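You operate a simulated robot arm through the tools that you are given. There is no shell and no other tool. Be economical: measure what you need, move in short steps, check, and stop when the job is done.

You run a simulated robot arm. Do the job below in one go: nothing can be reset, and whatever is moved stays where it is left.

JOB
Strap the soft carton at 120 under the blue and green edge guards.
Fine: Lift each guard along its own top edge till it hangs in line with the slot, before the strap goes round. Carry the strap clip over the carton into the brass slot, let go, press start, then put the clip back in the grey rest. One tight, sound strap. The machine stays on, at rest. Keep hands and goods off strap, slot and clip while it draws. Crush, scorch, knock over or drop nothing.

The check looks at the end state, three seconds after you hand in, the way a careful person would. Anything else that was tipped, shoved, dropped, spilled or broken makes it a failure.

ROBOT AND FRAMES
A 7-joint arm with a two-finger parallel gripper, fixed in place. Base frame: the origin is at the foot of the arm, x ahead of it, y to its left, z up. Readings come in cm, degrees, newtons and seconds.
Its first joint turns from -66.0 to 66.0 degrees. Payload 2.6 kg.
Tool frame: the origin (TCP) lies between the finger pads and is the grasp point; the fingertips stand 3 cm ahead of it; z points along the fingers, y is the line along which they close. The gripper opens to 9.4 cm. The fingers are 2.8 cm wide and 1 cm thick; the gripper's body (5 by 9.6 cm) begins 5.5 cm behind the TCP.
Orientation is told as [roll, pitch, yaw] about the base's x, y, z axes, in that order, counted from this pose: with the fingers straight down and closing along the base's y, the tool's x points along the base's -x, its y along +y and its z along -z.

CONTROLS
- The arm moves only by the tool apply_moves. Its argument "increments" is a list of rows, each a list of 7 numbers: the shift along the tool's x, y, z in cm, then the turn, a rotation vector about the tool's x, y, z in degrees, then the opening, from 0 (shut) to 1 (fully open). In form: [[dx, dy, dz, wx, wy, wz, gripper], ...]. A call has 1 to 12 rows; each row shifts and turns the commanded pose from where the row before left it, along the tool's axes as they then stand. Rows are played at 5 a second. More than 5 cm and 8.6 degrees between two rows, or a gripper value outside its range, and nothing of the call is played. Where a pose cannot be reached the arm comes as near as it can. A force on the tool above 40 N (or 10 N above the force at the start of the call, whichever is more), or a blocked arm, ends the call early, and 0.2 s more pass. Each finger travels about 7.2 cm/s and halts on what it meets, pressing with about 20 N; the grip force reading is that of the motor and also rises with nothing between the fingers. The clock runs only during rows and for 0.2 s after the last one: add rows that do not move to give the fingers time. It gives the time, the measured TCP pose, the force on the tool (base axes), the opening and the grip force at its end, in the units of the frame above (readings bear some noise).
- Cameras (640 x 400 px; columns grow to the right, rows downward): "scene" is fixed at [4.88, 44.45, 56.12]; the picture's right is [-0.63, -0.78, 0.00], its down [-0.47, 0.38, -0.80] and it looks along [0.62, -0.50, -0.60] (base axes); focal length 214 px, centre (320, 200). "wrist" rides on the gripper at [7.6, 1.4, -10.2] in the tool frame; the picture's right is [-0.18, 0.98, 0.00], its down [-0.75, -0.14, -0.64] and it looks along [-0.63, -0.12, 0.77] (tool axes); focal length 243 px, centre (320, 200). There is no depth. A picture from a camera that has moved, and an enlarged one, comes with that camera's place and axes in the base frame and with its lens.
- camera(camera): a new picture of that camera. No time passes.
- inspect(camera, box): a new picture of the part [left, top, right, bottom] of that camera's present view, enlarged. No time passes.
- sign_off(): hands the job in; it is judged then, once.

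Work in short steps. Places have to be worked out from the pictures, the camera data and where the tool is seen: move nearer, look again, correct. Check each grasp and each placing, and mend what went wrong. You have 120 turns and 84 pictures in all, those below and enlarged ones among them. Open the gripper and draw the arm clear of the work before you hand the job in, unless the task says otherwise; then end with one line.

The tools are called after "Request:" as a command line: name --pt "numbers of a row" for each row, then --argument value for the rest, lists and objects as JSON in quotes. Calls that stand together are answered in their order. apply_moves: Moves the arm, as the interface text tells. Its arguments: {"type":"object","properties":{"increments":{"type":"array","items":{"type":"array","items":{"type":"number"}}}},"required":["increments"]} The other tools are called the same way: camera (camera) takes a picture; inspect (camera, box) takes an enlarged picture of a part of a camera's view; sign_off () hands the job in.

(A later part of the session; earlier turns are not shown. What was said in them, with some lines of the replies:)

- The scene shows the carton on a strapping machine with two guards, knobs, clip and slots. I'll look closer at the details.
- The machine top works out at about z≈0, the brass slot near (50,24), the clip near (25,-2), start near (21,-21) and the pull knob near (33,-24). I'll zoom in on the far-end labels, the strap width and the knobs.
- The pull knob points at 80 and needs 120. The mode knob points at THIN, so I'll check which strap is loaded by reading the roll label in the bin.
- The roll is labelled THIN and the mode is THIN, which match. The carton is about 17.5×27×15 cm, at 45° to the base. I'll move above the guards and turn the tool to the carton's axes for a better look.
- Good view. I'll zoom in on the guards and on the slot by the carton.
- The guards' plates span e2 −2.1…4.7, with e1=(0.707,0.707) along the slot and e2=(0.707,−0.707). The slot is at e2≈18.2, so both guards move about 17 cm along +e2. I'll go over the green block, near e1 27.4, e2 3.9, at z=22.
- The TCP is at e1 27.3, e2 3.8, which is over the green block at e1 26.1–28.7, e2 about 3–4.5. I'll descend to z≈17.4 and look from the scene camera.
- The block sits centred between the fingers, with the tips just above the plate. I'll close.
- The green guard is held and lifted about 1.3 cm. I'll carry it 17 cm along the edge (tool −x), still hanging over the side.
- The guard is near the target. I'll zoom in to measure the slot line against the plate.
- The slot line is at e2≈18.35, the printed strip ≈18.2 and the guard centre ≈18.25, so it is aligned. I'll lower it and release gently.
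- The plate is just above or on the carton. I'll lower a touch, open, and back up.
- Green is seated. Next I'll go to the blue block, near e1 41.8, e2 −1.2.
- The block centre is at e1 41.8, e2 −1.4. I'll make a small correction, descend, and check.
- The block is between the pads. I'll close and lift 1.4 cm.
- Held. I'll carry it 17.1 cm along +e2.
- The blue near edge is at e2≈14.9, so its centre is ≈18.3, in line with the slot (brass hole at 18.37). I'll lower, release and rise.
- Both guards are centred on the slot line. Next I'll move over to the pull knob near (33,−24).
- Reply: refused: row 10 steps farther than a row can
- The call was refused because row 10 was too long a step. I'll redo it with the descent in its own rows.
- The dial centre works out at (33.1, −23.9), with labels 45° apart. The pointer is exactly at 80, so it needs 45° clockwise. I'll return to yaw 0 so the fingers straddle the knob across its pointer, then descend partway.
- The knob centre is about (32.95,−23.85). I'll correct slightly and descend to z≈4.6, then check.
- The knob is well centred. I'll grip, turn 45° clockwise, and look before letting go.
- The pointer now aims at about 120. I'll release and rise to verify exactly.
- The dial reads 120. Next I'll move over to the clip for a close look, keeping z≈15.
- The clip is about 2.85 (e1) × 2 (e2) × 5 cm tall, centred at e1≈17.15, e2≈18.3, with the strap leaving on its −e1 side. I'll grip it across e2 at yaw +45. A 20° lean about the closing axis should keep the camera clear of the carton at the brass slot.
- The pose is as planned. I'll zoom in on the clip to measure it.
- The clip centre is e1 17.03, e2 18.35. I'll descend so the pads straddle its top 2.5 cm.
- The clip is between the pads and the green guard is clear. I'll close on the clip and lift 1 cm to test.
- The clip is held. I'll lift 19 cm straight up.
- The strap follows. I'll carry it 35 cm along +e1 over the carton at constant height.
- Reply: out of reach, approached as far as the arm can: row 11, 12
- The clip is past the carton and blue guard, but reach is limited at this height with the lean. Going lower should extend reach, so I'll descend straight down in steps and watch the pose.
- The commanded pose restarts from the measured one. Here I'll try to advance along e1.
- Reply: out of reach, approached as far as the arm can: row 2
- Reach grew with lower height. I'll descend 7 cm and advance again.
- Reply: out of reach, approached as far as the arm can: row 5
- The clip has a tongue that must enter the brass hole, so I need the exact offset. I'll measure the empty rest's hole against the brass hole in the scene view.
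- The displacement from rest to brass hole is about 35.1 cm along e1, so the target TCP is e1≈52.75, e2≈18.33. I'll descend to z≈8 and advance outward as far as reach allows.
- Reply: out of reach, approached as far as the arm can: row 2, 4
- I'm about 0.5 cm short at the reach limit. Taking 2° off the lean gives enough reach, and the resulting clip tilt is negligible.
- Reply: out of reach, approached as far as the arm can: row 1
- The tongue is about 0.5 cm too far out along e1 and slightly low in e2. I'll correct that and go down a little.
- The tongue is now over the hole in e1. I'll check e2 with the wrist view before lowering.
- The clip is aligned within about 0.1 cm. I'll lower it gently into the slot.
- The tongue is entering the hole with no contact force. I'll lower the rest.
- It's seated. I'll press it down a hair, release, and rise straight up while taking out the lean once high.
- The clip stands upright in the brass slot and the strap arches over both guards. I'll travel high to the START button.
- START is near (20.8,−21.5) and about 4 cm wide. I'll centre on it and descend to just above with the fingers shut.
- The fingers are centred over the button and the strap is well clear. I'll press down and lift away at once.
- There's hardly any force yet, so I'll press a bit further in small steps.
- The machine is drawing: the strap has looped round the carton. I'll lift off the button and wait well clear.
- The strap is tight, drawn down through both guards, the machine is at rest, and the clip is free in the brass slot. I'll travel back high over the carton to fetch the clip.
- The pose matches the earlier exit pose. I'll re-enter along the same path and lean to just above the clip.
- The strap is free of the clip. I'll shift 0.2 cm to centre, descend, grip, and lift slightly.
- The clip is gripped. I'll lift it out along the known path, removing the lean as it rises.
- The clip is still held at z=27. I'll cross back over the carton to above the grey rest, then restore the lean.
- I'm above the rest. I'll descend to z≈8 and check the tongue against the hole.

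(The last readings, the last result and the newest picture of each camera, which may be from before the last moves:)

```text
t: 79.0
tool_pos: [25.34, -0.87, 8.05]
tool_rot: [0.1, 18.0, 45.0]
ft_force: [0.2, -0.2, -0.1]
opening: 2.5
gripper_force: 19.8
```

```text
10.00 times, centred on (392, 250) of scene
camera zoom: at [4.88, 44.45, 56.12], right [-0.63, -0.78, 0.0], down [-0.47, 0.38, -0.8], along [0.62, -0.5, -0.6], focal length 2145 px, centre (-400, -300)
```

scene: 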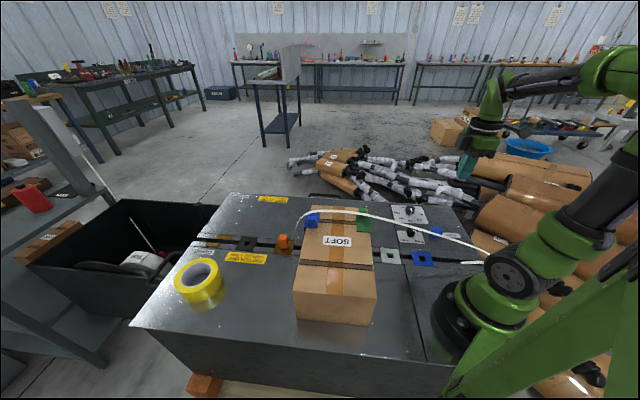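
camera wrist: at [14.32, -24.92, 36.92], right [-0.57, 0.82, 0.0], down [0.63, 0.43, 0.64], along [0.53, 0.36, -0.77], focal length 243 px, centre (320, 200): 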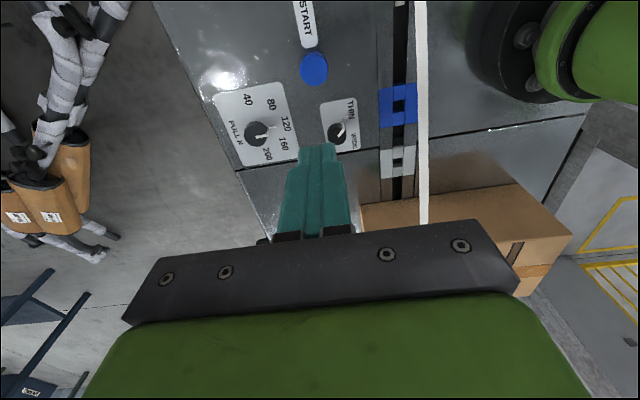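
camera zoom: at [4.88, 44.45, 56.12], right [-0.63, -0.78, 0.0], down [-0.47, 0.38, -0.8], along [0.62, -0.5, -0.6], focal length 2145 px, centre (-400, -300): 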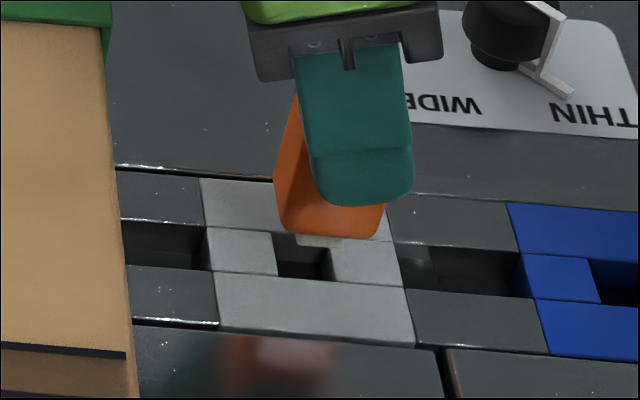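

The two e2 estimates disagree slightly, so I'll check the alignment in the wrist view.

Request:
inspect --camera "wrist" --box '[250, 70, 410, 170]'

```text
4.00 times, centred on (330, 120) of wrist
camera zoom: at [21.49, -2.58, 20.06], right [-0.57, 0.82, -0.06], down [0.75, 0.55, 0.38], along [0.34, 0.17, -0.92], focal length 970 px, centre (280, 520)
```

zoom: 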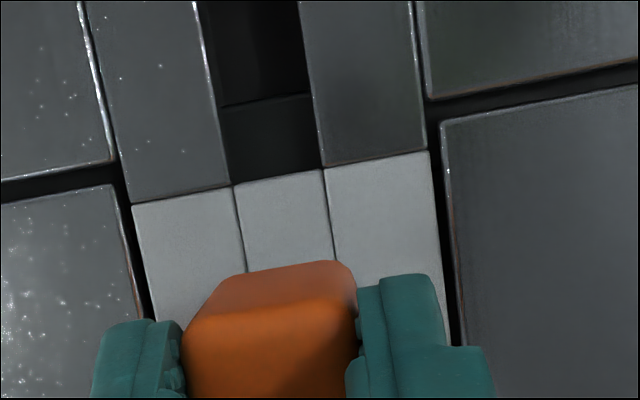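

Both views agree: I need about +0.22 in e1 and +0.1 in e2. I'll correct and lower partway.

Request:
apply_moves --pt "-0.21 -0.11 -0.07 0 0 0 0.1" --pt "0 0 0 0 0 0 0.1" --pt "-0.28 0 0.86 0 0 0 0.1" --pt "-0.28 0 0.86 0 0 0 0.1" --pt "0 0 0 0 0 0 0.1"

Request:
inspect --camera "scene" --box '[360, 230, 424, 270]'

```text
t: 80.2
tool_pos: [25.67, -0.69, 6.14]
tool_rot: [0.0, 18.0, 45.1]
ft_force: [1.1, -0.1, -0.4]
opening: 2.52
gripper_force: 19.3
```

```text
10.00 times, centred on (392, 250) of scene
camera zoom: at [4.88, 44.45, 56.12], right [-0.63, -0.78, 0.0], down [-0.47, 0.38, -0.8], along [0.62, -0.5, -0.6], focal length 2145 px, centre (-400, -300)
```

zoom: 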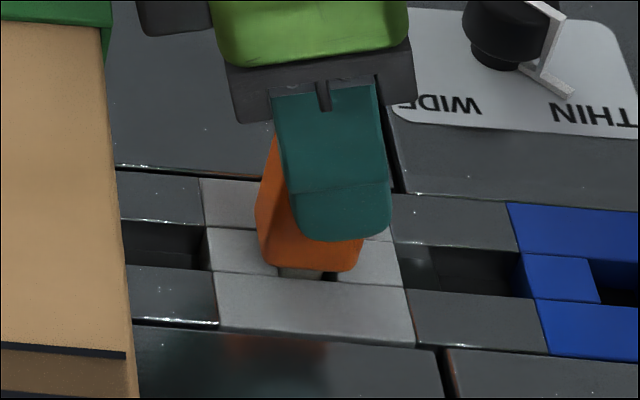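

The tongue is inside the hole, slightly to one side. I'll nudge −0.12 in e1, seat it and release.

Request:
apply_moves --pt "0.12 0 0.04 0 0 0 0.1" --pt "-0.06 0 0.19 0 0 0 0.1" --pt "-0.06 0 0.17 0 0 0 0.1" --pt "0 0 0 0 0 0 0.1"

```text
t: 81.2
tool_pos: [25.52, -0.91, 5.91]
tool_rot: [0.0, 17.9, 45.0]
ft_force: [0.1, 0.2, 0.6]
opening: 2.5
gripper_force: 20.2
```

There's no side load. I'll lower the last millimetre, release, and go straight up.

Request:
apply_moves --pt "-0.04 0 0.12 0 0 0 0.1" --pt "0 0 0 0 0 0 0.1" --pt "0 0 0 0 0 0 0.3" --pt "0 0 0 0 0 0 0.45" --pt "0 0 0 0 0 0 0.6" --pt "0 0 0 0 0 0 0.6" --pt "0.31 0 -0.95 0 0 0 0.6" --pt "0.93 0 -2.85 0 0 0 0.6" --pt "1.24 0 -3.8 0 0 0 0.6" --pt "1.24 0 -3.8 0 0 0 0.6" --pt "1.24 0 -3.8 0 0 0 0.6" --pt "0 0 0 0 0 0 0.6"

Request:
inspect --camera "scene" --box '[230, 180, 480, 336]'

```text
t: 83.8
tool_pos: [25.51, -0.9, 22.03]
tool_rot: [0.0, 17.9, 45.0]
ft_force: [0.0, 0.2, -0.7]
opening: 5.63
gripper_force: 0.0
```

```text
2.56 times, centred on (355, 258) of scene
camera zoom: at [4.88, 44.45, 56.12], right [-0.63, -0.78, 0.0], down [-0.47, 0.38, -0.8], along [0.62, -0.5, -0.6], focal length 549 px, centre (230, 52)
```

zoom: 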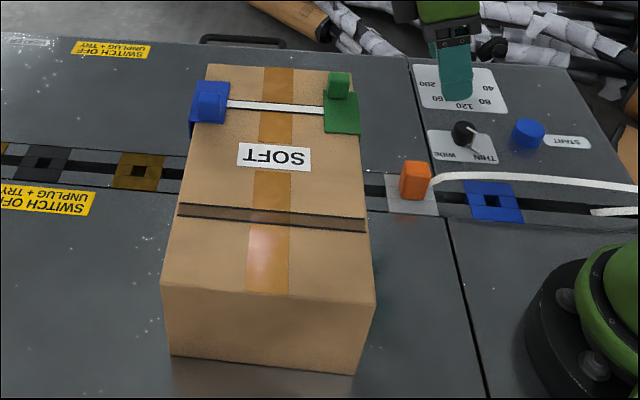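

The strap is tight under both guards and the clip stands in the grey rest with a new strap end. I'll take one last close look at the clip while backing off.

Request:
apply_moves --pt "3 0 -3 0 0 0 0.6" --pt "3 0 -3 0 0 0 0.6" --pt "0 0 0 0 0 0 0.6"

Request:
inspect --camera "scene" --box '[360, 220, 440, 270]'

```text
t: 84.6
tool_pos: [22.84, -3.62, 29.45]
tool_rot: [0.0, 17.9, 45.0]
ft_force: [-0.3, 0.9, -0.2]
opening: 5.63
gripper_force: 0.0
```

```text
8.00 times, centred on (400, 245) of scene
camera zoom: at [4.88, 44.45, 56.12], right [-0.63, -0.78, 0.0], down [-0.47, 0.38, -0.8], along [0.62, -0.5, -0.6], focal length 1716 px, centre (-320, -160)
```

zoom: 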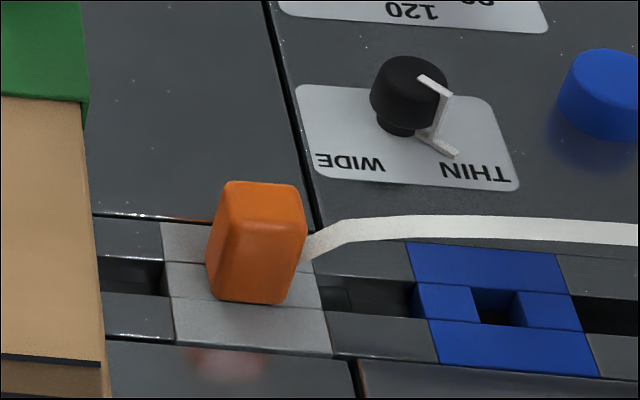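

The clip is seated upright in the grey rest, just as it started. The arm is clear with the gripper open, so I'm handing in.

Request:
sign_off

```text
The job is handed in.
```

The carton has one tight strap, pulled at 120 under the blue and green guards; the clip is back in the grey rest, the machine looked at rest in the last pictures and I never switched it off, and the arm is clear.
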